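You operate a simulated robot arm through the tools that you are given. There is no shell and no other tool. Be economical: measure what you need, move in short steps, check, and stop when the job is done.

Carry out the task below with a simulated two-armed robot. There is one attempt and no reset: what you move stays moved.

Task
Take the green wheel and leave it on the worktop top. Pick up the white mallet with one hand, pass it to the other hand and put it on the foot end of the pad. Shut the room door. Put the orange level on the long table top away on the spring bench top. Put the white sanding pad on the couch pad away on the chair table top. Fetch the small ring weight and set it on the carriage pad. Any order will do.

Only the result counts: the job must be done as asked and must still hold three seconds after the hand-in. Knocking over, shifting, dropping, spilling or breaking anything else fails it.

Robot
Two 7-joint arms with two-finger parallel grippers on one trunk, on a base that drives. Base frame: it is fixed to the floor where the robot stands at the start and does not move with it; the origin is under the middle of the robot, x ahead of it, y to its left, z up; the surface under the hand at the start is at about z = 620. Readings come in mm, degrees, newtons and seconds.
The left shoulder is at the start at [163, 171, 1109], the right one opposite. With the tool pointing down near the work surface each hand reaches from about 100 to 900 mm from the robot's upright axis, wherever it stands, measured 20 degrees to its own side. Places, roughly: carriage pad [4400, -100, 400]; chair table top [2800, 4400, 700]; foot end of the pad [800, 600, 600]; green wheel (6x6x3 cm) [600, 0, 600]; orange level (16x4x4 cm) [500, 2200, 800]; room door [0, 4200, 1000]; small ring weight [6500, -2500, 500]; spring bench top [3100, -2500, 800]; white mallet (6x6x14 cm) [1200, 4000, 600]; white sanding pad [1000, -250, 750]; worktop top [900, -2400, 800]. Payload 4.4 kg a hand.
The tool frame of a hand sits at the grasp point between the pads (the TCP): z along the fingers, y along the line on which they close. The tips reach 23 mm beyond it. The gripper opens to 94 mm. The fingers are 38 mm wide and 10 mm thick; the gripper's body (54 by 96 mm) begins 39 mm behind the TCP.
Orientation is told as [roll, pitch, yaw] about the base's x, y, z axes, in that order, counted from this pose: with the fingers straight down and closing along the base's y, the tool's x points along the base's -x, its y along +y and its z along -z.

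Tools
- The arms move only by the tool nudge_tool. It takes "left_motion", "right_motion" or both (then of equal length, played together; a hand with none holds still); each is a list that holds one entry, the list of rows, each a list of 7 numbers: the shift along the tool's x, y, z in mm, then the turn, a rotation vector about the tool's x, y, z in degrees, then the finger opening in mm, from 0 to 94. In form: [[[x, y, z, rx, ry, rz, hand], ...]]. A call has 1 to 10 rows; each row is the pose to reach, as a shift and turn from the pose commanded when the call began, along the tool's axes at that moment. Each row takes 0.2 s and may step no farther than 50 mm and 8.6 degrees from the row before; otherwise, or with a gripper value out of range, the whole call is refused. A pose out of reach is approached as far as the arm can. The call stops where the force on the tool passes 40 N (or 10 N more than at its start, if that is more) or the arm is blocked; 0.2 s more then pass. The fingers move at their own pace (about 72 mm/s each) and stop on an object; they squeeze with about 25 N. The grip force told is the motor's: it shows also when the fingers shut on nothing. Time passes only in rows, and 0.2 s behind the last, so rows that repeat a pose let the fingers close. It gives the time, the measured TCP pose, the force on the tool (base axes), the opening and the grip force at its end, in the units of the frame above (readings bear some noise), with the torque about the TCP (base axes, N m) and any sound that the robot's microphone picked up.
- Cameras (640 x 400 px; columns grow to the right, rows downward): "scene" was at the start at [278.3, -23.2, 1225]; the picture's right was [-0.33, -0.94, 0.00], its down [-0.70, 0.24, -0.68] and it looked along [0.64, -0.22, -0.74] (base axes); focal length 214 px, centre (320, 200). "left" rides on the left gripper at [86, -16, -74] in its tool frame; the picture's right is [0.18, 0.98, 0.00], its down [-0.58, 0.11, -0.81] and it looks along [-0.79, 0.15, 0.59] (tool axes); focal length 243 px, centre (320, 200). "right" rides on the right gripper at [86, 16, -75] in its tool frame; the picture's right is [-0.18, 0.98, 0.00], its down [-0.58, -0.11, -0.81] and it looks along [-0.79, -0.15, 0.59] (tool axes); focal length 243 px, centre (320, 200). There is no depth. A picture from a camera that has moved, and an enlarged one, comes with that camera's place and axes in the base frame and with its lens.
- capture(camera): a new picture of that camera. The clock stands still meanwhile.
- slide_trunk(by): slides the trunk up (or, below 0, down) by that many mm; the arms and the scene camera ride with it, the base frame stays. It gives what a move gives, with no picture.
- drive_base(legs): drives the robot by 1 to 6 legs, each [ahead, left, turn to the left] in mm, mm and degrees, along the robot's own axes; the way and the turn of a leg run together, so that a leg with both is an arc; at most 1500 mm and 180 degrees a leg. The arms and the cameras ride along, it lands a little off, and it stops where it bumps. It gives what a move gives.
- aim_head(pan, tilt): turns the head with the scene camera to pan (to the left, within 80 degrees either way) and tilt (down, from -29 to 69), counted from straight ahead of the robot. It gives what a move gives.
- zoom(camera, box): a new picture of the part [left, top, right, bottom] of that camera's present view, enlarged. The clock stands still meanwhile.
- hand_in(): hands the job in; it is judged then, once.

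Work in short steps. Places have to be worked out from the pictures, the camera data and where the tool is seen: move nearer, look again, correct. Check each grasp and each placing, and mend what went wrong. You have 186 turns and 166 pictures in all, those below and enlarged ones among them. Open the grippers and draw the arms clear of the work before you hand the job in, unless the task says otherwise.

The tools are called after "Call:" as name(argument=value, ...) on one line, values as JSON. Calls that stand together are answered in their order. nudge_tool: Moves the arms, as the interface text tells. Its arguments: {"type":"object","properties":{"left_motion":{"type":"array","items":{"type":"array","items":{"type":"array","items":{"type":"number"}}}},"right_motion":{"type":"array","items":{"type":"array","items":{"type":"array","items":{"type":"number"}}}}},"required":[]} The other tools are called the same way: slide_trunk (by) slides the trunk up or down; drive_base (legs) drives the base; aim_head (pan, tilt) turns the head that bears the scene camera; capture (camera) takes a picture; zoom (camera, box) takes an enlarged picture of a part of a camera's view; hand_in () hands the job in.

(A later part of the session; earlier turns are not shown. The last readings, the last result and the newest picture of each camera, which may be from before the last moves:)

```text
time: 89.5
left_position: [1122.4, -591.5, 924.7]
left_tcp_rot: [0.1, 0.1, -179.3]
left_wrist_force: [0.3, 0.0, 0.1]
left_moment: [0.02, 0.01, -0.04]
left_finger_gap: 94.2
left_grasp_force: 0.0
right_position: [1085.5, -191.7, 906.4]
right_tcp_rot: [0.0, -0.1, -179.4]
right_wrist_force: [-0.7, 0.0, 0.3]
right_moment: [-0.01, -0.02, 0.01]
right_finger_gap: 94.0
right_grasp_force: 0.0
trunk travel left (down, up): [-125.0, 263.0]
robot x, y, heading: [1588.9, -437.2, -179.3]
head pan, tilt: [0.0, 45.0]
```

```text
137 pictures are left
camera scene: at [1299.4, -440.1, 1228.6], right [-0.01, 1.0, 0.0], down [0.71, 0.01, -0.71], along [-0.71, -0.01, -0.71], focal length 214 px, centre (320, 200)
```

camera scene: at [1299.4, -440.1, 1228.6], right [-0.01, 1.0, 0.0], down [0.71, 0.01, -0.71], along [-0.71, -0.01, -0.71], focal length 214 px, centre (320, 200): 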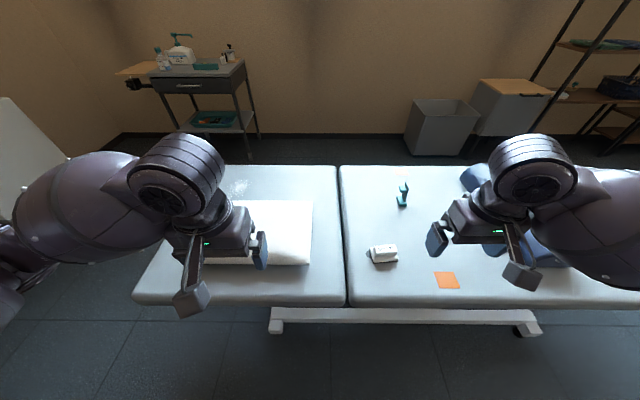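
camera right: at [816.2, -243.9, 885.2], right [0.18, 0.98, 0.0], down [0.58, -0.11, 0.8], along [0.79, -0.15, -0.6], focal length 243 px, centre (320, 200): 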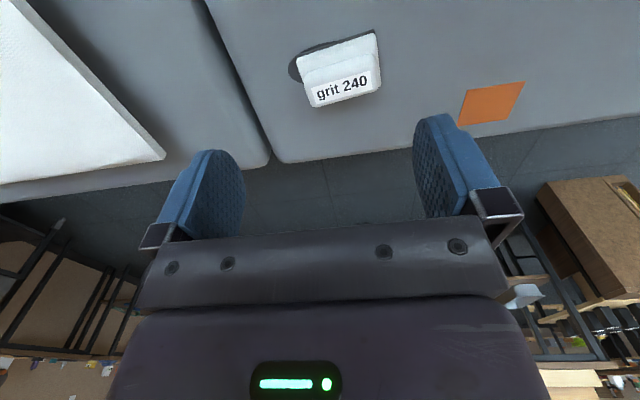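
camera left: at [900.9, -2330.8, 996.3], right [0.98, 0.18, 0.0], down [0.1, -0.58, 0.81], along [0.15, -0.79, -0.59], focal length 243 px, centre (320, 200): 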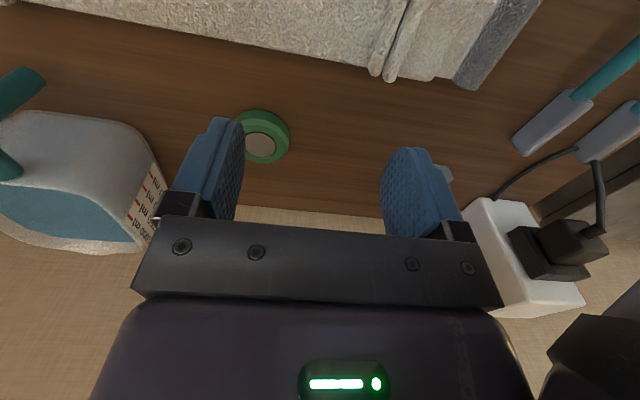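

Pad at about (950,-248), its long axis ~7° off base y. I bring the right hand above it, turning 83° so the fingers close across its short side.

Call:
nudge_tool(right_motion=[[[-13.5, 5.5, 12, 0, 0, 8.3, 94], [-27, 11, 24, 0, 0, 16.6, 94], [-40.5, 16.5, 36, 0, 0, 24.9, 94], [-54, 22, 48, 0, 0, 33.2, 94], [-67.5, 27.5, 60, 0, 0, 41.5, 94], [-81, 33, 72, 0, 0, 49.8, 94], [-94.5, 38.5, 84, 0, 0, 58.1, 94], [-108, 44, 96, 0, 0, 66.4, 94], [-121.5, 49.5, 108, 0, 0, 74.7, 94], [-135, 55, 120, 0, 0, 83, 94]]])

Call:
capture(camera="right")

```text
time: 91.7
left_position: [1121.0, -591.5, 925.0]
left_tcp_rot: [0.2, 0.1, -179.3]
left_wrist_force: [0.7, -0.1, -0.9]
left_moment: [0.01, 0.03, 0.01]
left_finger_gap: 94.2
left_grasp_force: 0.1
right_position: [949.1, -246.8, 787.2]
right_tcp_rot: [-0.1, -0.1, 97.7]
right_wrist_force: [-0.9, -0.1, -0.1]
right_moment: [-0.03, 0.0, -0.01]
right_finger_gap: 94.3
right_grasp_force: 0.0
trunk travel left (down, up): [-125.0, 263.0]
robot x, y, heading: [1581.5, -440.9, -179.2]
head pan, tilt: [0.0, 45.0]
```

```text
136 pictures are left
camera right: at [945.3, -334.7, 860.6], right [-1.0, 0.05, 0.0], down [0.03, 0.59, 0.81], along [0.04, 0.81, -0.59], focal length 243 px, centre (320, 200)
```

right: 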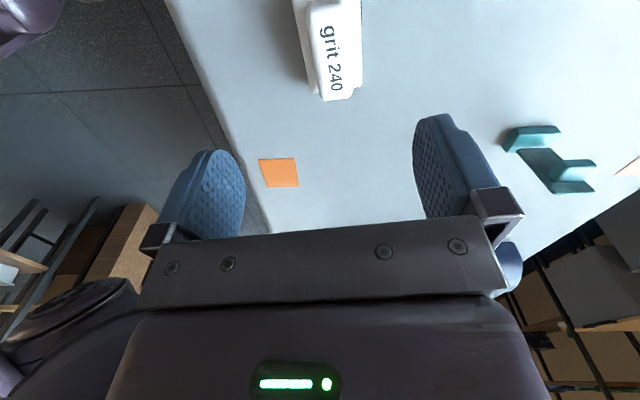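

I zoom on the pad for alignment.

Call:
zoom(camera="right", box=[240, 0, 432, 120])

```text
3.33 times, centred on (336, 60) of right
camera zoom: at [945.3, -334.7, 860.6], right [-1.0, 0.05, 0.0], down [0.03, 0.59, 0.81], along [0.04, 0.81, -0.59], focal length 809 px, centre (267, 667)
```

zoom: 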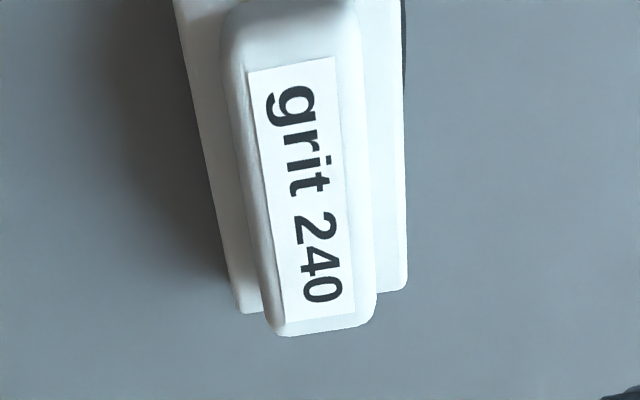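

Aligned within 2°. Shift 9 mm and descend to grip the handle block.

Call:
nudge_tool(right_motion=[[[0, 9, 40, 0, 0, 0, 94], [0, 9, 80, 0, 0, 0, 94], [0, 9, 105, 0, 0, 0, 94], [0, 9, 119, 0, 0, 0, 94], [0, 9, 119, 0, 0, 0, 15], [0, 9, 119, 0, 0, 0, 15], [0, 9, 119, 0, 0, 0, 15], [0, 9, 119, 0, 0, 0, 15]]])

Call:
capture(camera="right")

```text
time: 93.5
left_position: [1121.5, -591.5, 924.6]
left_tcp_rot: [0.1, 0.1, -179.3]
left_wrist_force: [0.3, 0.8, 0.1]
left_moment: [0.01, 0.03, 0.0]
left_finger_gap: 93.8
left_grasp_force: 0.0
right_position: [942.9, -249.7, 667.9]
right_tcp_rot: [0.1, -0.1, 97.7]
right_wrist_force: [-1.3, 0.1, 0.3]
right_moment: [0.07, -0.02, -0.02]
right_finger_gap: 29.2
right_grasp_force: 24.7
trunk travel left (down, up): [-125.0, 263.0]
robot x, y, heading: [1581.9, -438.5, -179.4]
head pan, tilt: [0.0, 45.0]
```

```text
134 pictures are left
camera right: at [938.7, -336.7, 743.1], right [-1.0, 0.05, 0.0], down [0.03, 0.59, 0.81], along [0.04, 0.81, -0.59], focal length 243 px, centre (320, 200)
```

right: 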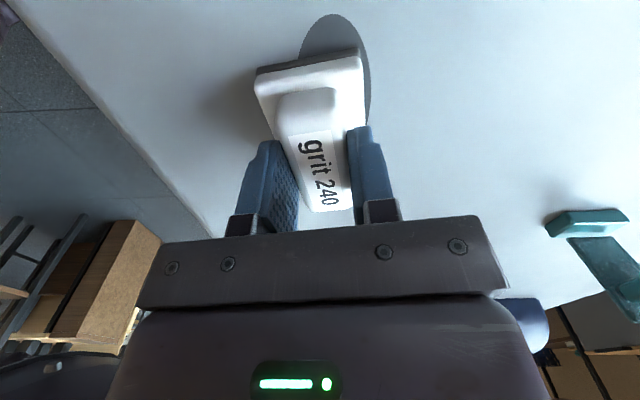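

Gripped at 29 mm on the handle. Lift and check.

Call:
nudge_tool(right_motion=[[[0, 0, -30, 0, 0, 0, 15], [0, 0, -70, 0, 0, 0, 15], [0, 0, -110, 0, 0, 0, 15], [0, 0, -150, 0, 0, 0, 15], [0, 0, -190, 0, 0, 0, 15], [0, 0, -230, 0, 0, 0, 15]]])

Call:
capture(camera="right")

Call:
aim_head(pan=-60, tilt=30)

Call:
capture(camera="scene")

```text
time: 94.9
left_position: [1122.3, -592.1, 925.1]
left_tcp_rot: [0.1, 0.0, -179.3]
left_wrist_force: [0.7, 0.3, -1.1]
left_moment: [0.0, 0.04, 0.03]
left_finger_gap: 94.2
left_grasp_force: 0.0
right_position: [942.9, -251.8, 896.9]
right_tcp_rot: [0.1, 0.0, 97.7]
right_wrist_force: [-0.3, -0.2, -0.7]
right_moment: [0.03, 0.01, 0.02]
right_finger_gap: 29.2
right_grasp_force: 25.2
trunk travel left (down, up): [-125.0, 263.0]
robot x, y, heading: [1586.9, -440.2, -179.5]
head pan, tilt: [0.0, 45.0]
```

```text
133 pictures are left
camera right: at [939.3, -339.3, 971.1], right [-1.0, 0.05, 0.0], down [0.03, 0.59, 0.81], along [0.04, 0.81, -0.59], focal length 243 px, centre (320, 200)
```

right: 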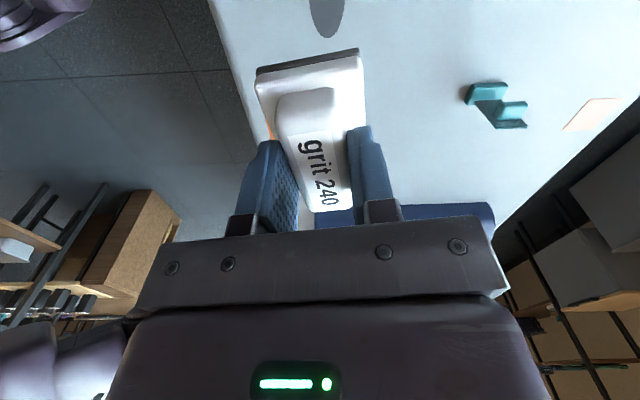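

```text
time: 96.2
left_position: [1122.2, -591.6, 923.5]
left_tcp_rot: [0.1, 0.1, -179.3]
left_wrist_force: [-0.4, -0.2, -0.2]
left_moment: [0.01, -0.01, 0.0]
left_finger_gap: 94.0
left_grasp_force: 0.0
right_position: [942.3, -250.4, 894.1]
right_tcp_rot: [0.1, -0.1, 97.7]
right_wrist_force: [0.0, 0.4, -0.8]
right_moment: [0.01, -0.02, 0.02]
right_finger_gap: 28.9
right_grasp_force: 25.1
trunk travel left (down, up): [-125.0, 263.0]
robot x, y, heading: [1587.2, -441.7, -179.5]
head pan, tilt: [-60.0, 30.0]
```

```text
132 pictures are left
camera scene: at [1334.6, -361.6, 1251.1], right [0.86, 0.51, 0.0], down [0.26, -0.43, -0.87], along [-0.44, 0.74, -0.5], focal length 214 px, centre (320, 200)
```

scene: 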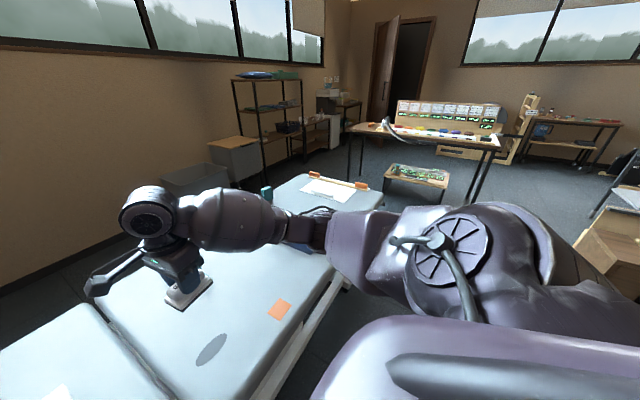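

Pad held. Retract it toward the robot, then turn right to face +y.

Call:
nudge_tool(right_motion=[[[6, -44, 0, 0, 0, 0, 15], [12, -88, 0, 0, 0, 0, 15], [18, -132, 0, 0, 0, 0, 15], [24, -176, 0, 0, 0, 0, 15]]])

Call:
drive_base(legs=[[0, 0, -90.5]])

Call:
aim_head(pan=0, tilt=20)

Call:
capture(camera="scene")

```text
time: 97.2
left_position: [1121.5, -591.7, 924.7]
left_tcp_rot: [0.0, -0.1, -179.3]
left_wrist_force: [0.4, -0.2, 0.2]
left_moment: [-0.03, 0.02, -0.05]
left_finger_gap: 93.6
left_grasp_force: 0.1
right_position: [1121.2, -249.1, 898.0]
right_tcp_rot: [0.1, -0.1, 97.7]
right_wrist_force: [0.2, -0.2, -0.9]
right_moment: [-0.01, 0.01, 0.04]
right_finger_gap: 29.0
right_grasp_force: 24.8
trunk travel left (down, up): [-125.0, 263.0]
robot x, y, heading: [1583.5, -439.9, -179.6]
head pan, tilt: [-60.0, 30.0]
```

```text
time: 101.4
left_position: [1434.6, 22.8, 923.9]
left_tcp_rot: [0.1, 0.1, 90.5]
left_wrist_force: [-0.4, 0.4, 1.1]
left_moment: [0.03, 0.0, -0.04]
left_finger_gap: 93.9
left_grasp_force: 0.0
right_position: [1777.9, 24.2, 897.8]
right_tcp_rot: [0.1, 0.0, 7.5]
right_wrist_force: [-0.5, 0.7, 0.1]
right_moment: [0.0, 0.01, -0.01]
right_finger_gap: 29.3
right_grasp_force: 25.0
trunk travel left (down, up): [-125.0, 263.0]
robot x, y, heading: [1581.1, -441.0, 90.4]
head pan, tilt: [-60.0, 30.0]
```

```text
time: 102.7
left_position: [1434.8, 21.9, 924.7]
left_tcp_rot: [0.1, 0.1, 90.6]
left_wrist_force: [0.0, -0.1, 0.1]
left_moment: [0.01, -0.01, -0.03]
left_finger_gap: 93.9
left_grasp_force: 0.0
right_position: [1777.2, 23.8, 897.1]
right_tcp_rot: [0.1, 0.0, 7.5]
right_wrist_force: [0.5, -0.1, -1.0]
right_moment: [-0.01, 0.0, -0.01]
right_finger_gap: 28.9
right_grasp_force: 24.5
trunk travel left (down, up): [-125.0, 263.0]
robot x, y, heading: [1583.3, -438.1, 90.5]
head pan, tilt: [0.0, 20.0]
```

```text
131 pictures are left
camera scene: at [1582.2, -140.4, 1267.2], right [1.0, 0.01, 0.0], down [0.0, -0.34, -0.94], along [-0.01, 0.94, -0.34], focal length 214 px, centre (320, 200)
```

scene: 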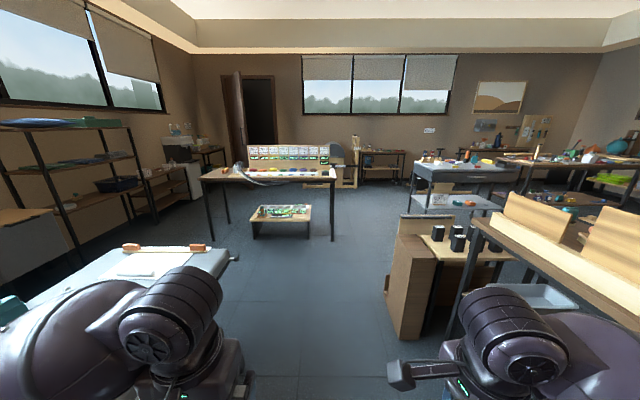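

Route ahead is clear between couch and crate. Drive 1500 ahead, look again.

Call:
drive_base(legs=[[1500, 0, 0], [300, 0, 0]])

Call:
aim_head(pan=-25, tilt=25)

Call:
capture(camera="scene")

Call:
aim_head(pan=30, tilt=25)

Call:
capture(camera="scene")

```text
time: 112.0
left_position: [1487.8, 1863.2, 924.3]
left_tcp_rot: [0.0, 0.1, 88.0]
left_wrist_force: [-0.1, 0.2, 0.5]
left_moment: [0.01, -0.01, 0.0]
left_finger_gap: 94.0
left_grasp_force: 0.0
right_position: [1831.2, 1849.1, 896.5]
right_tcp_rot: [0.1, 0.0, 5.0]
right_wrist_force: [0.3, -1.1, -1.3]
right_moment: [-0.01, 0.0, 0.01]
right_finger_gap: 29.0
right_grasp_force: 24.6
trunk travel left (down, up): [-125.0, 263.0]
robot x, y, heading: [1615.4, 1393.8, 88.0]
head pan, tilt: [0.0, 20.0]
```

```text
time: 112.9
left_position: [1488.4, 1862.0, 924.2]
left_tcp_rot: [0.1, 0.1, 88.1]
left_wrist_force: [-0.6, -0.4, -0.4]
left_moment: [0.01, -0.02, -0.01]
left_finger_gap: 94.1
left_grasp_force: 0.1
right_position: [1830.6, 1849.5, 897.8]
right_tcp_rot: [0.1, 0.0, 5.0]
right_wrist_force: [0.3, 0.3, -0.9]
right_moment: [0.04, -0.02, -0.01]
right_finger_gap: 29.0
right_grasp_force: 25.1
trunk travel left (down, up): [-125.0, 263.0]
robot x, y, heading: [1617.9, 1389.6, 87.9]
head pan, tilt: [-25.0, 25.0]
```

```text
130 pictures are left
camera scene: at [1666.8, 1682.7, 1259.1], right [0.89, -0.46, 0.0], down [-0.19, -0.38, -0.91], along [0.41, 0.81, -0.42], focal length 214 px, centre (320, 200)
```

scene: 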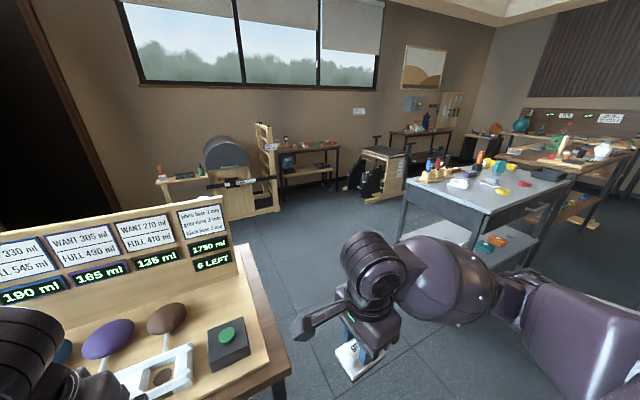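

```text
time: 114.1
left_position: [1487.6, 1861.5, 923.8]
left_tcp_rot: [0.1, 0.1, 88.0]
left_wrist_force: [0.1, -0.3, -0.4]
left_moment: [0.01, 0.01, -0.01]
left_finger_gap: 94.1
left_grasp_force: 0.0
right_position: [1832.0, 1848.0, 896.6]
right_tcp_rot: [0.2, 0.1, 5.0]
right_wrist_force: [-0.5, 0.0, -0.8]
right_moment: [-0.02, 0.0, 0.0]
right_finger_gap: 28.9
right_grasp_force: 25.2
trunk travel left (down, up): [-125.0, 263.0]
robot x, y, heading: [1617.9, 1393.8, 87.7]
head pan, tilt: [30.0, 25.0]
```

```text
129 pictures are left
camera scene: at [1581.8, 1682.2, 1259.1], right [0.88, 0.47, 0.0], down [0.2, -0.37, -0.91], along [-0.42, 0.8, -0.42], focal length 214 px, centre (320, 200)
```

scene: 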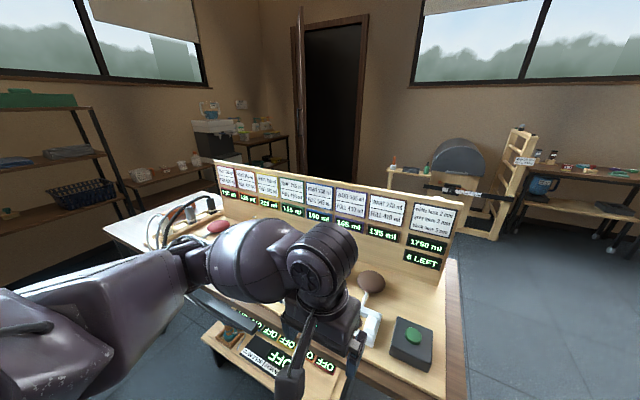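

I need to see the crate corner and robot base on my right before squeezing through.

Call:
aim_head(pan=-80, tilt=55)

Call:
capture(camera="scene")

Call:
aim_head(pan=-20, tilt=69)

Call:
capture(camera="scene")

```text
time: 116.0
left_position: [1488.9, 1863.2, 923.9]
left_tcp_rot: [0.0, 0.2, 88.1]
left_wrist_force: [-0.3, -0.1, -0.2]
left_moment: [-0.02, -0.01, 0.01]
left_finger_gap: 93.9
left_grasp_force: 0.1
right_position: [1831.0, 1849.5, 896.8]
right_tcp_rot: [0.2, 0.0, 5.0]
right_wrist_force: [0.1, 0.4, -0.4]
right_moment: [-0.01, -0.01, -0.01]
right_finger_gap: 29.1
right_grasp_force: 25.2
trunk travel left (down, up): [-125.0, 263.0]
robot x, y, heading: [1620.1, 1391.2, 87.8]
head pan, tilt: [-80.0, 55.0]
```

```text
128 pictures are left
camera scene: at [1696.2, 1610.6, 1215.1], right [0.14, -0.99, 0.0], down [-0.81, -0.11, -0.57], along [0.57, 0.08, -0.82], focal length 214 px, centre (320, 200)
```

scene: 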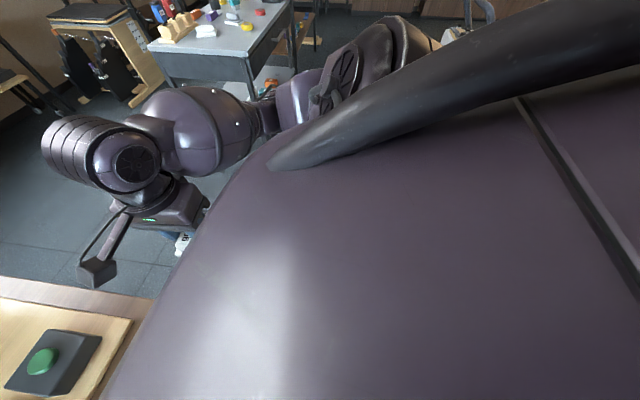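

```text
time: 117.3
left_position: [1488.2, 1863.6, 923.4]
left_tcp_rot: [0.1, 0.1, 88.0]
left_wrist_force: [-0.1, 0.9, 0.1]
left_moment: [-0.02, 0.02, 0.0]
left_finger_gap: 94.2
left_grasp_force: 0.2
right_position: [1830.8, 1848.9, 896.7]
right_tcp_rot: [0.1, -0.1, 5.0]
right_wrist_force: [0.9, -1.1, 0.1]
right_moment: [0.01, 0.02, 0.01]
right_finger_gap: 28.9
right_grasp_force: 24.9
trunk travel left (down, up): [-125.0, 263.0]
robot x, y, heading: [1614.9, 1395.5, 87.9]
head pan, tilt: [-20.0, 68.8]
```

```text
127 pictures are left
camera scene: at [1645.9, 1652.5, 1199.7], right [0.93, -0.38, 0.0], down [-0.35, -0.86, -0.36], along [0.14, 0.34, -0.93], focal length 214 px, centre (320, 200)
```

scene: 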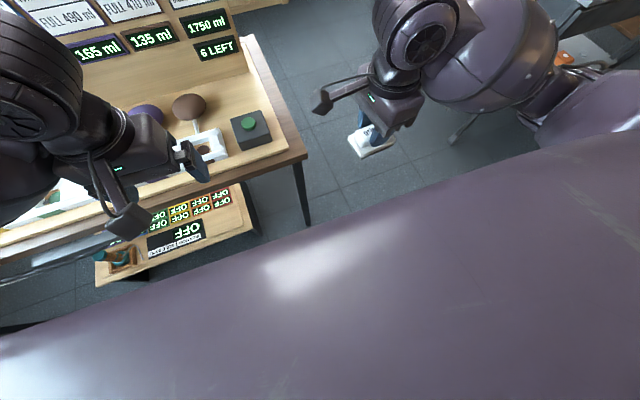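

Footprint seems a circle of ~382 mm radius; gap between table corner (1723,1913) and crate corner (≈2070,1140) allows ~40 mm each side. Drive the first half on the mid line.

Call:
drive_base(legs=[[133, -269, 0]])

Call:
aim_head(pan=-80, tilt=30)

Call:
capture(camera="scene")

```text
time: 119.7
left_position: [1708.3, 1961.4, 922.5]
left_tcp_rot: [0.1, 0.1, 87.2]
left_wrist_force: [0.0, 0.2, 0.2]
left_moment: [0.01, 0.0, 0.0]
left_finger_gap: 94.0
left_grasp_force: 0.0
right_position: [2049.0, 1941.4, 896.2]
right_tcp_rot: [0.2, 0.0, 4.1]
right_wrist_force: [0.2, 0.0, -0.7]
right_moment: [-0.02, 0.0, 0.0]
right_finger_gap: 29.1
right_grasp_force: 25.2
trunk travel left (down, up): [-125.0, 263.0]
robot x, y, heading: [1829.3, 1490.5, 86.9]
head pan, tilt: [-20.0, 68.8]
stopped in leg 1: the robot was blocked; the commanded pose is now the measured one
```

```text
time: 121.0
left_position: [1707.3, 1960.1, 923.7]
left_tcp_rot: [0.1, 0.0, 87.1]
left_wrist_force: [-0.2, 0.4, 0.0]
left_moment: [0.03, 0.01, -0.02]
left_finger_gap: 93.8
left_grasp_force: 0.1
right_position: [2050.3, 1943.1, 896.4]
right_tcp_rot: [0.2, 0.0, 4.1]
right_wrist_force: [0.1, -0.3, -1.1]
right_moment: [0.01, 0.01, -0.02]
right_finger_gap: 29.3
right_grasp_force: 24.9
trunk travel left (down, up): [-125.0, 263.0]
robot x, y, heading: [1833.0, 1491.0, 86.9]
head pan, tilt: [-80.0, 30.0]
```

```text
126 pictures are left
camera scene: at [1930.6, 1707.7, 1251.1], right [0.12, -0.99, 0.0], down [-0.5, -0.06, -0.87], along [0.86, 0.11, -0.5], focal length 214 px, centre (320, 200)
```

scene: 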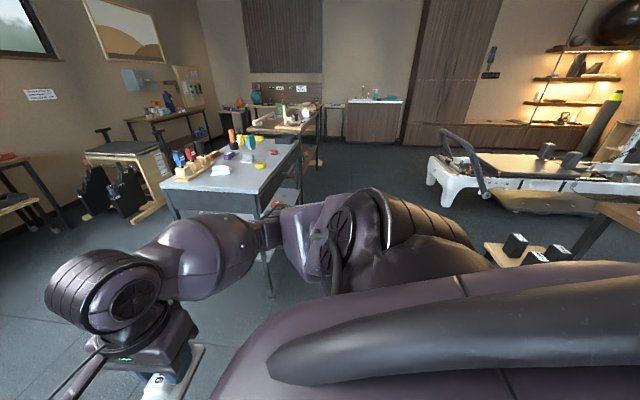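

Blocked at (1830,1490). I look to the left side to see what touches.

Call:
aim_head(pan=60, tilt=45)

Call:
capture(camera="scene")

```text
time: 123.2
left_position: [1708.1, 1961.2, 923.2]
left_tcp_rot: [0.0, 0.1, 87.1]
left_wrist_force: [0.0, 0.1, 0.0]
left_moment: [0.01, 0.02, -0.01]
left_finger_gap: 94.0
left_grasp_force: 0.0
right_position: [2051.9, 1942.9, 896.6]
right_tcp_rot: [0.0, 0.1, 4.1]
right_wrist_force: [0.1, 0.1, -0.6]
right_moment: [0.0, 0.0, -0.01]
right_finger_gap: 29.2
right_grasp_force: 25.1
trunk travel left (down, up): [-125.0, 263.0]
robot x, y, heading: [1828.8, 1490.6, 87.0]
head pan, tilt: [60.0, 45.0]
```

```text
125 pictures are left
camera scene: at [1772.7, 1740.8, 1228.5], right [0.54, 0.84, 0.0], down [0.59, -0.39, -0.71], along [-0.59, 0.39, -0.71], focal length 214 px, centre (320, 200)
```

scene: 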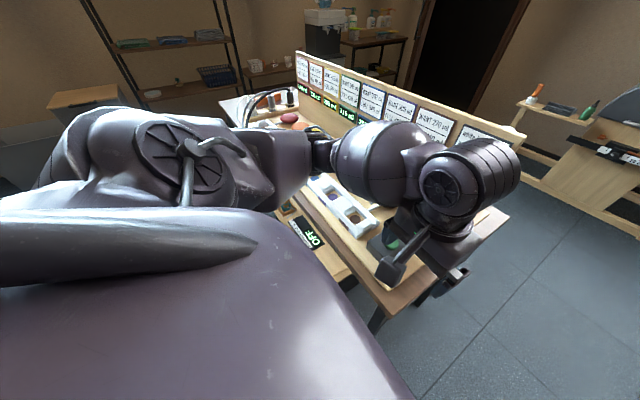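

Back off to (1615,1394) and turn right 60° so the head can see the crate corner.

Call:
drive_base(legs=[[-95, 212, 0], [0, 0, -60]])

Call:
aim_head(pan=-62, tilt=45)

Call:
capture(camera="scene")

Call:
aim_head(pan=0, tilt=45)

Call:
capture(camera="scene")

```text
time: 128.4
left_position: [1977.0, 1733.6, 924.6]
left_tcp_rot: [0.2, 0.1, 25.1]
left_wrist_force: [-0.9, 0.1, 0.0]
left_moment: [0.0, -0.01, 0.04]
left_finger_gap: 94.0
left_grasp_force: 0.1
right_position: [2120.4, 1422.5, 896.7]
right_tcp_rot: [0.1, 0.0, -57.9]
right_wrist_force: [0.7, -0.1, -0.2]
right_moment: [0.0, 0.0, 0.0]
right_finger_gap: 29.0
right_grasp_force: 24.7
trunk travel left (down, up): [-125.0, 263.0]
robot x, y, heading: [1617.2, 1402.3, 24.9]
head pan, tilt: [60.0, 45.0]
```

```text
time: 130.4
left_position: [1977.9, 1733.3, 924.2]
left_tcp_rot: [0.1, 0.0, 25.1]
left_wrist_force: [0.1, -0.3, 0.0]
left_moment: [-0.01, -0.02, 0.0]
left_finger_gap: 93.8
left_grasp_force: 0.0
right_position: [2122.0, 1421.0, 897.2]
right_tcp_rot: [0.1, -0.1, -58.0]
right_wrist_force: [0.4, 0.0, -0.5]
right_moment: [0.0, -0.02, -0.01]
right_finger_gap: 29.1
right_grasp_force: 24.5
trunk travel left (down, up): [-125.0, 263.0]
robot x, y, heading: [1619.7, 1405.3, 25.2]
head pan, tilt: [-62.0, 45.0]
```

```text
124 pictures are left
camera scene: at [1868.7, 1444.5, 1228.5], right [-0.6, -0.8, 0.0], down [-0.57, 0.42, -0.71], along [0.57, -0.43, -0.71], focal length 214 px, centre (320, 200)
```

scene: 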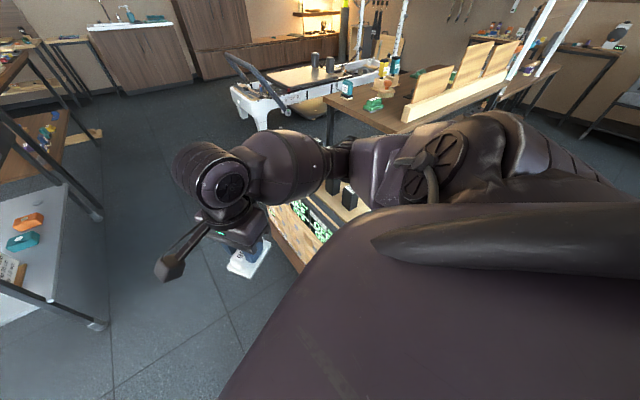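

```text
time: 131.7
left_position: [1977.1, 1732.2, 925.2]
left_tcp_rot: [0.0, 0.1, 25.0]
left_wrist_force: [0.2, 0.4, -0.4]
left_moment: [0.02, 0.0, -0.02]
left_finger_gap: 93.9
left_grasp_force: 0.0
right_position: [2121.7, 1421.8, 896.4]
right_tcp_rot: [0.1, 0.0, -57.9]
right_wrist_force: [0.4, 0.1, -0.9]
right_moment: [0.02, -0.02, -0.04]
right_finger_gap: 29.0
right_grasp_force: 24.9
trunk travel left (down, up): [-125.0, 263.0]
robot x, y, heading: [1614.2, 1401.5, 24.9]
head pan, tilt: [0.0, 45.0]
```

```text
123 pictures are left
camera scene: at [1877.5, 1527.7, 1228.5], right [0.42, -0.91, 0.0], down [-0.64, -0.3, -0.71], along [0.64, 0.3, -0.71], focal length 214 px, centre (320, 200)
```

scene: 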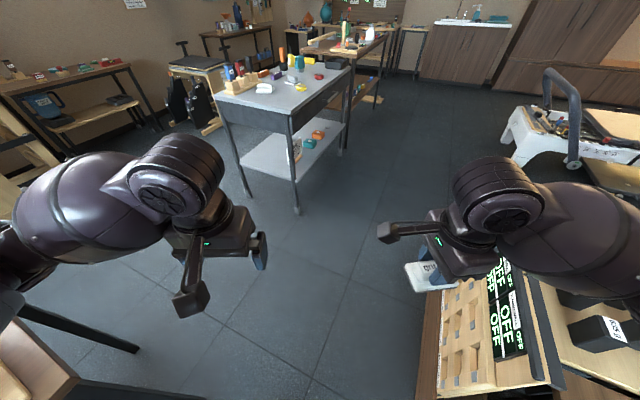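

Crate's back corner is at ≈(2065,1190); contact geometry suggests the base is narrower sideways (~250 mm). Now heading 25° lets me pass lengthwise. I raise the trunk for hand clearance and drive through.

Call:
slide_trunk(by=200)

Call:
drive_base(legs=[[320, 22, 0]])

```text
time: 133.9
left_position: [1977.7, 1733.4, 1123.7]
left_tcp_rot: [0.1, 0.1, 25.1]
left_wrist_force: [0.1, 0.0, 1.2]
left_moment: [0.0, 0.0, 0.01]
left_finger_gap: 94.4
left_grasp_force: 0.1
right_position: [2122.3, 1422.2, 1096.2]
right_tcp_rot: [0.0, 0.0, -58.0]
right_wrist_force: [-0.6, 0.9, -0.3]
right_moment: [-0.01, -0.02, 0.0]
right_finger_gap: 29.2
right_grasp_force: 25.2
trunk travel left (down, up): [-325.0, 63.0]
robot x, y, heading: [1618.9, 1398.6, 25.0]
head pan, tilt: [0.0, 45.0]
```

```text
time: 136.0
left_position: [2256.2, 1886.7, 1124.1]
left_tcp_rot: [0.1, 0.2, 25.0]
left_wrist_force: [1.1, 0.1, -0.3]
left_moment: [0.0, 0.03, 0.0]
left_finger_gap: 94.1
left_grasp_force: 0.2
right_position: [2399.9, 1574.3, 1096.5]
right_tcp_rot: [0.1, 0.0, -58.0]
right_wrist_force: [-0.3, -0.3, -1.3]
right_moment: [-0.03, 0.0, -0.01]
right_finger_gap: 29.0
right_grasp_force: 24.8
trunk travel left (down, up): [-325.0, 63.0]
robot x, y, heading: [1896.8, 1557.3, 25.0]
head pan, tilt: [0.0, 45.0]
```

Through. Continue, then turn to face +y and advance.

Call:
drive_base(legs=[[360, 0, 0], [0, 0, 65], [1200, 0, 0]])

Call:
aim_head(pan=-15, tilt=30)

Call:
capture(camera="scene")

Call:
aim_head(pan=50, tilt=30)

Call:
capture(camera="scene")

```text
time: 147.0
left_position: [1984.9, 3385.1, 1123.8]
left_tcp_rot: [0.1, 0.1, 93.9]
left_wrist_force: [0.1, 0.3, 0.1]
left_moment: [-0.01, -0.01, -0.03]
left_finger_gap: 93.9
left_grasp_force: 0.1
right_position: [2327.6, 3406.4, 1097.4]
right_tcp_rot: [0.1, 0.0, 10.9]
right_wrist_force: [0.2, -0.1, -0.7]
right_moment: [0.02, 0.0, -0.01]
right_finger_gap: 29.2
right_grasp_force: 25.7
trunk travel left (down, up): [-325.0, 63.0]
robot x, y, heading: [2166.2, 2934.1, 93.8]
head pan, tilt: [0.0, 45.0]
```

```text
time: 147.8
left_position: [1986.3, 3384.7, 1125.1]
left_tcp_rot: [0.1, 0.1, 93.9]
left_wrist_force: [0.3, -0.9, -0.8]
left_moment: [0.03, 0.04, -0.05]
left_finger_gap: 94.1
left_grasp_force: 0.2
right_position: [2328.3, 3406.7, 1096.8]
right_tcp_rot: [0.1, 0.0, 10.9]
right_wrist_force: [0.6, 1.0, -0.5]
right_moment: [0.02, 0.05, 0.03]
right_finger_gap: 28.9
right_grasp_force: 24.6
trunk travel left (down, up): [-325.0, 63.0]
robot x, y, heading: [2165.7, 2927.0, 93.8]
head pan, tilt: [-15.0, 30.0]
```

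```text
122 pictures are left
camera scene: at [2175.8, 3082.1, 1470.5], right [0.98, -0.19, 0.0], down [-0.1, -0.49, -0.87], along [0.17, 0.85, -0.5], focal length 214 px, centre (320, 200)
```

scene: 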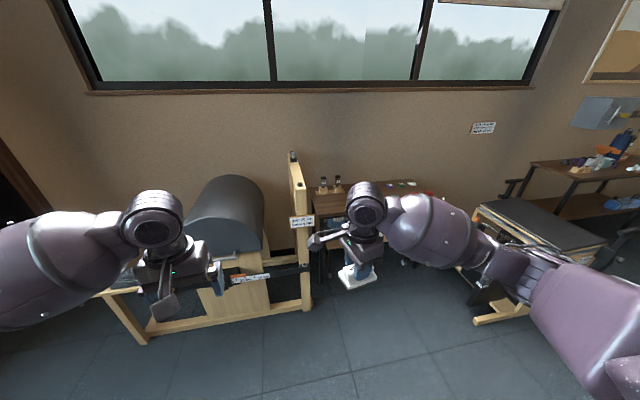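

```text
time: 149.2
left_position: [1984.5, 3385.3, 1123.6]
left_tcp_rot: [0.0, 0.1, 93.9]
left_wrist_force: [0.2, 0.2, 0.7]
left_moment: [-0.01, -0.02, -0.02]
left_finger_gap: 93.7
left_grasp_force: 0.0
right_position: [2328.8, 3405.9, 1097.0]
right_tcp_rot: [0.1, 0.0, 10.9]
right_wrist_force: [0.8, 0.1, -0.7]
right_moment: [-0.01, -0.02, 0.02]
right_finger_gap: 28.9
right_grasp_force: 25.1
trunk travel left (down, up): [-325.0, 63.0]
robot x, y, heading: [2163.9, 2928.5, 94.0]
head pan, tilt: [50.0, 30.0]
```

```text
121 pictures are left
camera scene: at [2085.4, 3046.9, 1470.5], right [0.59, 0.81, 0.0], down [0.4, -0.3, -0.87], along [-0.7, 0.51, -0.5], focal length 214 px, centre (320, 200)
```

scene: 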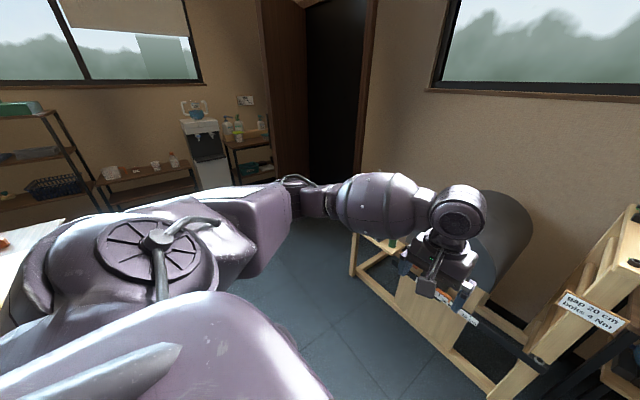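

Chair table lies beyond the ladder at ≈(2800,4450). Advance 350, then strafe right to x≈2750.

Call:
drive_base(legs=[[340, 0, -3.9], [0, -600, 0]])

Call:
aim_head(pan=0, tilt=40)

Call:
capture(camera="scene")

```text
time: 156.6
left_position: [2594.6, 3727.1, 1123.8]
left_tcp_rot: [0.1, 0.1, 90.3]
left_wrist_force: [0.1, -0.2, 0.7]
left_moment: [0.03, -0.01, -0.01]
left_finger_gap: 94.0
left_grasp_force: 0.0
right_position: [2937.1, 3727.9, 1097.1]
right_tcp_rot: [0.1, 0.0, 7.3]
right_wrist_force: [1.5, -0.1, -1.0]
right_moment: [-0.02, -0.02, 0.0]
right_finger_gap: 28.9
right_grasp_force: 25.3
trunk travel left (down, up): [-325.0, 63.0]
robot x, y, heading: [2744.9, 3263.7, 90.2]
head pan, tilt: [50.0, 30.0]
```

```text
time: 157.8
left_position: [2594.2, 3727.7, 1124.7]
left_tcp_rot: [0.1, 0.0, 90.3]
left_wrist_force: [0.7, -0.2, -0.1]
left_moment: [-0.03, -0.01, 0.02]
left_finger_gap: 94.2
left_grasp_force: 0.1
right_position: [2939.2, 3726.2, 1096.8]
right_tcp_rot: [0.0, 0.1, 7.3]
right_wrist_force: [0.6, 0.5, 0.1]
right_moment: [0.01, 0.01, 0.01]
right_finger_gap: 29.1
right_grasp_force: 25.5
trunk travel left (down, up): [-325.0, 63.0]
robot x, y, heading: [2744.2, 3263.1, 90.3]
head pan, tilt: [0.0, 40.0]
```

```text
120 pictures are left
camera scene: at [2742.4, 3410.9, 1455.2], right [1.0, 0.0, 0.0], down [0.0, -0.64, -0.77], along [0.0, 0.77, -0.64], focal length 214 px, centre (320, 200)
```

scene: 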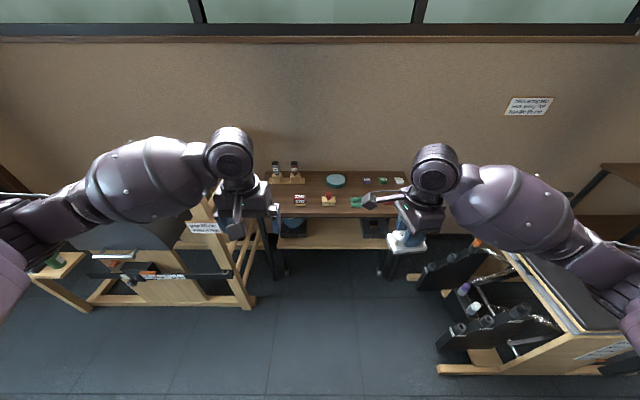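

Drive 320 closer to the table, then view from the right wrist camera.

Call:
drive_base(legs=[[320, 0, 0]])

Call:
aim_head(pan=-5, tilt=50)

Call:
capture(camera="scene")

Call:
capture(camera="left")

```text
time: 159.9
left_position: [2594.9, 4044.4, 1124.5]
left_tcp_rot: [0.2, 0.0, 90.2]
left_wrist_force: [-0.2, -0.1, -0.7]
left_moment: [0.0, 0.0, 0.03]
left_finger_gap: 93.7
left_grasp_force: 0.1
right_position: [2937.5, 4043.5, 1096.8]
right_tcp_rot: [0.0, 0.0, 7.2]
right_wrist_force: [0.8, -0.7, -1.1]
right_moment: [-0.03, -0.02, 0.0]
right_finger_gap: 28.9
right_grasp_force: 25.0
trunk travel left (down, up): [-325.0, 63.0]
robot x, y, heading: [2743.0, 3577.5, 90.4]
head pan, tilt: [0.0, 40.0]
```

```text
time: 160.6
left_position: [2594.8, 4043.4, 1125.3]
left_tcp_rot: [0.1, 0.1, 90.1]
left_wrist_force: [0.8, -1.0, -0.3]
left_moment: [0.01, 0.02, 0.03]
left_finger_gap: 93.9
left_grasp_force: 0.1
right_position: [2938.0, 4042.6, 1096.2]
right_tcp_rot: [0.1, 0.0, 7.2]
right_wrist_force: [0.4, -0.9, -0.3]
right_moment: [-0.01, -0.01, -0.02]
right_finger_gap: 28.9
right_grasp_force: 25.5
trunk travel left (down, up): [-325.0, 63.0]
robot x, y, heading: [2744.3, 3584.0, 90.2]
head pan, tilt: [-5.0, 50.0]
```

```text
119 pictures are left
camera scene: at [2748.6, 3718.7, 1441.1], right [1.0, -0.09, 0.0], down [-0.07, -0.76, -0.64], along [0.05, 0.64, -0.77], focal length 214 px, centre (320, 200)
```

scene: 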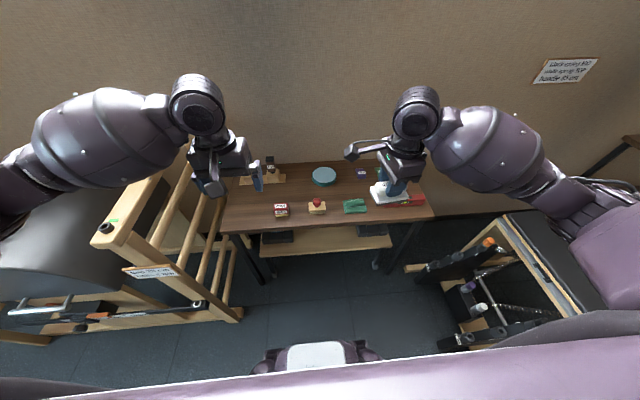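

```text
118 pictures are left
camera left: at [2611.9, 3956.6, 1199.2], right [-0.98, -0.19, 0.0], down [-0.11, 0.58, 0.81], along [-0.15, 0.79, -0.59], focal length 243 px, centre (320, 200)
```

left: 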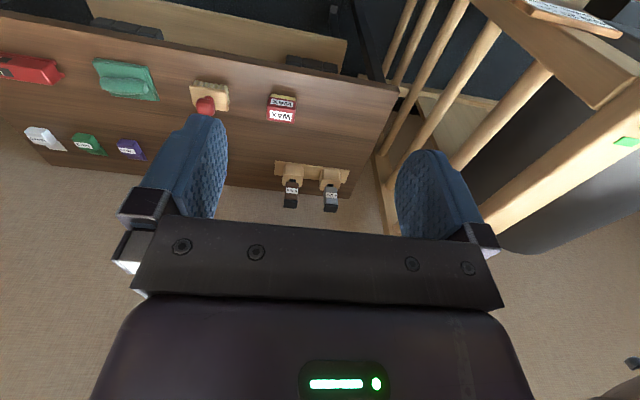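

Free cell seen near (2905,4375) between disc, sponge and small blocks. I bring the right hand over it at z≈900 and look.

Call:
nudge_tool(right_motion=[[[-1, 41, 24, 0, 0, 0, 15], [-2, 82, 48, 0, 0, 0, 15], [-3, 123, 72, 0, 0, 0, 15], [-4, 164, 96, 0, 0, 0, 15], [-5, 205, 120, 0, 0, 0, 15], [-6, 246, 144, 0, 0, 0, 15], [-7, 287, 168, 0, 0, 0, 15], [-9, 328, 192, 0, 0, 0, 15]]])

Call:
capture(camera="right")

Call:
zoom(camera="scene", box=[220, 130, 460, 280])

```text
time: 162.4
left_position: [2601.8, 4044.4, 1124.2]
left_tcp_rot: [0.4, 0.1, 90.1]
left_wrist_force: [0.9, 0.8, 0.4]
left_moment: [-0.03, 0.06, 0.03]
left_finger_gap: 94.2
left_grasp_force: 0.1
right_position: [2911.7, 4333.7, 929.6]
right_tcp_rot: [0.2, 0.3, 7.2]
right_wrist_force: [2.3, 0.1, -0.8]
right_moment: [-0.07, 0.1, -0.01]
right_finger_gap: 29.3
right_grasp_force: 24.7
right hand out of reach, approached as far as the arm can: row 8
trunk travel left (down, up): [-325.0, 63.0]
robot x, y, heading: [2740.6, 3574.9, 89.8]
head pan, tilt: [-5.0, 50.0]
```

```text
117 pictures are left
camera right: at [2825.5, 4338.0, 1004.0], right [0.06, 1.0, 0.0], down [0.59, -0.04, 0.8], along [0.8, -0.05, -0.6], focal length 243 px, centre (320, 200)
```

right: 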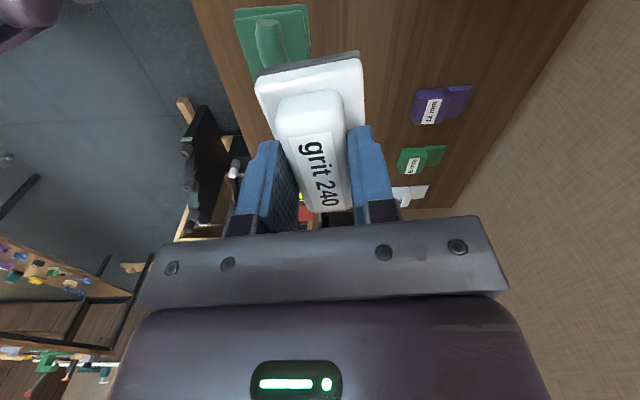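

```text
2.67 times, centred on (340, 205) of scene
camera zoom: at [2755.7, 3720.6, 1440.7], right [1.0, -0.09, 0.0], down [-0.07, -0.76, -0.64], along [0.05, 0.64, -0.77], focal length 572 px, centre (267, 187)
```

zoom: 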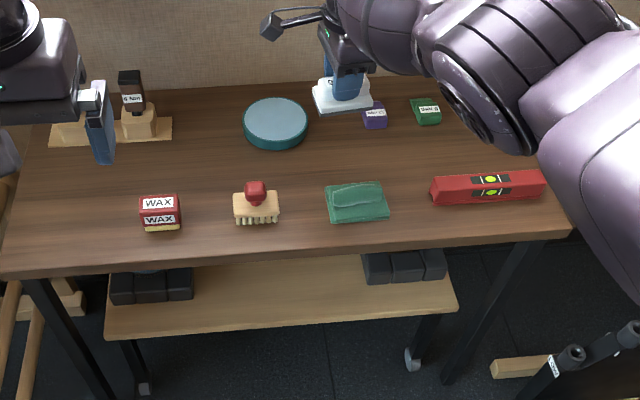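

Target cell ≈(2930,4385), surface ≈695. Pull the right hand back 60 mm, drive 100 closer.

Call:
nudge_tool(right_motion=[[[0, -45, 0, 0, 0, 0, 15], [0, -85, 0, 0, 0, 0, 15]]])

Call:
drive_base(legs=[[100, 0, 0]])

```text
time: 163.0
left_position: [2591.6, 4042.6, 1125.8]
left_tcp_rot: [0.1, 0.0, 90.3]
left_wrist_force: [-0.4, -0.2, 0.5]
left_moment: [-0.01, -0.06, 0.02]
left_finger_gap: 93.9
left_grasp_force: 0.0
right_position: [2917.6, 4244.4, 934.2]
right_tcp_rot: [0.3, -0.1, 7.2]
right_wrist_force: [-1.9, -0.2, 2.4]
right_moment: [-0.01, -0.1, 0.0]
right_finger_gap: 29.2
right_grasp_force: 25.0
trunk travel left (down, up): [-325.0, 63.0]
robot x, y, heading: [2740.4, 3580.3, 90.1]
head pan, tilt: [-5.0, 50.0]
```

```text
time: 164.2
left_position: [2595.2, 4147.5, 1124.4]
left_tcp_rot: [0.1, 0.1, 90.1]
left_wrist_force: [-0.1, -0.2, -0.6]
left_moment: [-0.04, -0.02, 0.02]
left_finger_gap: 94.2
left_grasp_force: 0.1
right_position: [2921.3, 4347.4, 931.1]
right_tcp_rot: [0.0, 0.0, 7.1]
right_wrist_force: [0.5, 0.3, -1.3]
right_moment: [-0.02, 0.03, -0.02]
right_finger_gap: 29.1
right_grasp_force: 25.0
trunk travel left (down, up): [-325.0, 63.0]
robot x, y, heading: [2741.8, 3682.3, 90.2]
head pan, tilt: [-5.0, 50.0]
```

Move over the cell and down to z≈800, then look.

Call:
nudge_tool(right_motion=[[[-8, 19, 40, 0, 0, 0, 15], [-16, 38, 80, 0, 0, 0, 15], [-16, 38, 125, 0, 0, 0, 15]]])

Call:
capture(camera="right")

Call:
zoom(camera="scene", box=[220, 130, 460, 280])

```text
time: 165.0
left_position: [2594.4, 4146.1, 1123.8]
left_tcp_rot: [0.1, 0.1, 90.1]
left_wrist_force: [0.5, -0.7, -0.9]
left_moment: [-0.01, 0.01, 0.02]
left_finger_gap: 94.0
left_grasp_force: 0.0
right_position: [2930.9, 4378.4, 806.3]
right_tcp_rot: [0.2, 0.0, 7.2]
right_wrist_force: [-0.7, 0.3, -0.6]
right_moment: [-0.04, -0.02, -0.01]
right_finger_gap: 29.1
right_grasp_force: 25.2
right hand out of reach, approached as far as the arm can: row 3
trunk travel left (down, up): [-325.0, 63.0]
robot x, y, heading: [2745.8, 3685.7, 90.2]
head pan, tilt: [-5.0, 50.0]
```

```text
115 pictures are left
camera right: at [2843.9, 4384.0, 880.4], right [0.06, 1.0, 0.0], down [0.59, -0.04, 0.81], along [0.8, -0.05, -0.59], focal length 243 px, centre (320, 200)
```

right: 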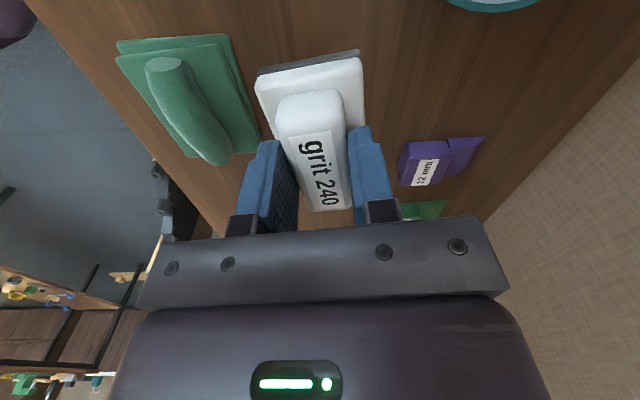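

```text
2.67 times, centred on (340, 205) of scene
camera zoom: at [2748.3, 3821.6, 1440.7], right [1.0, -0.09, 0.0], down [-0.07, -0.76, -0.64], along [0.06, 0.64, -0.77], focal length 572 px, centre (267, 187)
```

zoom: 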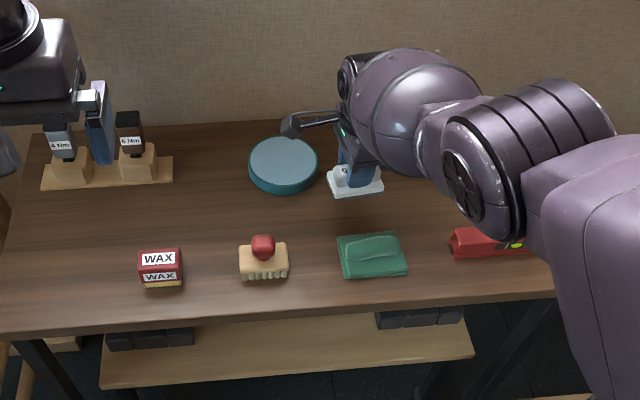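

Position good but reach is limited by height; check left arm clearance over the ladder before lowering the trunk.

Call:
aim_head(pan=50, tilt=45)

Call:
capture(camera="scene")

```text
time: 166.2
left_position: [2594.6, 4146.3, 1124.3]
left_tcp_rot: [0.0, 0.1, 90.1]
left_wrist_force: [-0.6, -0.1, 0.1]
left_moment: [0.03, -0.02, -0.03]
left_finger_gap: 94.1
left_grasp_force: 0.1
right_position: [2932.6, 4380.1, 808.2]
right_tcp_rot: [0.2, -0.1, 7.1]
right_wrist_force: [0.2, 0.4, -0.9]
right_moment: [0.04, 0.0, -0.01]
right_finger_gap: 29.2
right_grasp_force: 24.8
trunk travel left (down, up): [-325.0, 63.0]
robot x, y, heading: [2740.2, 3681.9, 90.3]
head pan, tilt: [50.0, 45.0]
```

```text
113 pictures are left
camera scene: at [2679.9, 3797.2, 1447.9], right [0.64, 0.77, 0.0], down [0.54, -0.46, -0.71], along [-0.54, 0.46, -0.71], focal length 214 px, centre (320, 200)
```

scene: 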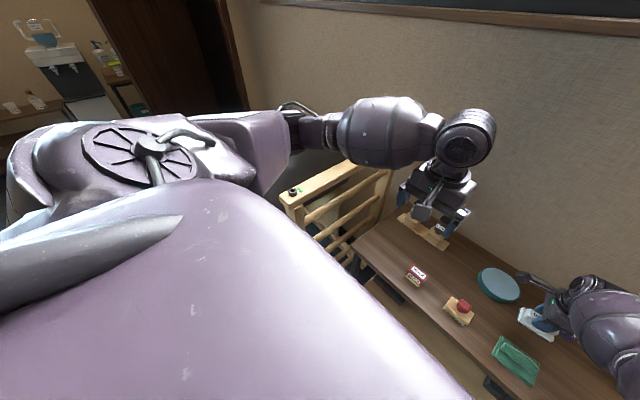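

Left elbow is right above the ladder, so I lift the right hand, strafe 160 right, then lower the trunk.

Call:
nudge_tool(right_motion=[[[0, 0, -50, 0, 0, 0, 15], [0, -20, -95, 0, 0, 0, 15], [0, -40, -140, 0, 0, 0, 15]]])

Call:
drive_base(legs=[[0, -160, 0]])

Call:
capture(camera="scene")

```text
time: 167.0
left_position: [2595.5, 4146.3, 1126.3]
left_tcp_rot: [0.0, 0.0, 90.1]
left_wrist_force: [-0.4, 0.2, 0.2]
left_moment: [0.02, 0.02, 0.0]
left_finger_gap: 94.1
left_grasp_force: 0.0
right_position: [2942.4, 4338.3, 949.8]
right_tcp_rot: [-0.2, 0.1, 7.0]
right_wrist_force: [-0.2, 0.0, -0.8]
right_moment: [0.01, -0.01, -0.02]
right_finger_gap: 29.1
right_grasp_force: 24.8
trunk travel left (down, up): [-325.0, 63.0]
robot x, y, heading: [2741.5, 3679.7, 90.1]
head pan, tilt: [50.0, 45.0]
```

```text
time: 169.1
left_position: [2757.6, 4146.2, 1124.6]
left_tcp_rot: [0.3, 0.1, 90.1]
left_wrist_force: [-0.5, 0.3, -0.8]
left_moment: [0.0, 0.0, -0.05]
left_finger_gap: 94.2
left_grasp_force: 0.1
right_position: [3102.6, 4339.6, 950.8]
right_tcp_rot: [0.0, 0.1, 7.0]
right_wrist_force: [-0.8, 0.3, -0.5]
right_moment: [0.02, 0.02, 0.01]
right_finger_gap: 29.2
right_grasp_force: 24.8
trunk travel left (down, up): [-325.0, 63.0]
robot x, y, heading: [2904.6, 3680.0, 89.8]
head pan, tilt: [50.0, 45.0]
```

```text
112 pictures are left
camera scene: at [2840.9, 3797.1, 1447.9], right [0.64, 0.76, 0.0], down [0.54, -0.46, -0.71], along [-0.54, 0.46, -0.71], focal length 214 px, centre (320, 200)
```

scene: 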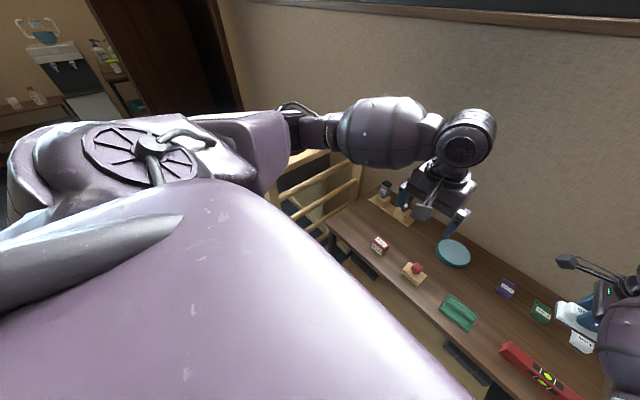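

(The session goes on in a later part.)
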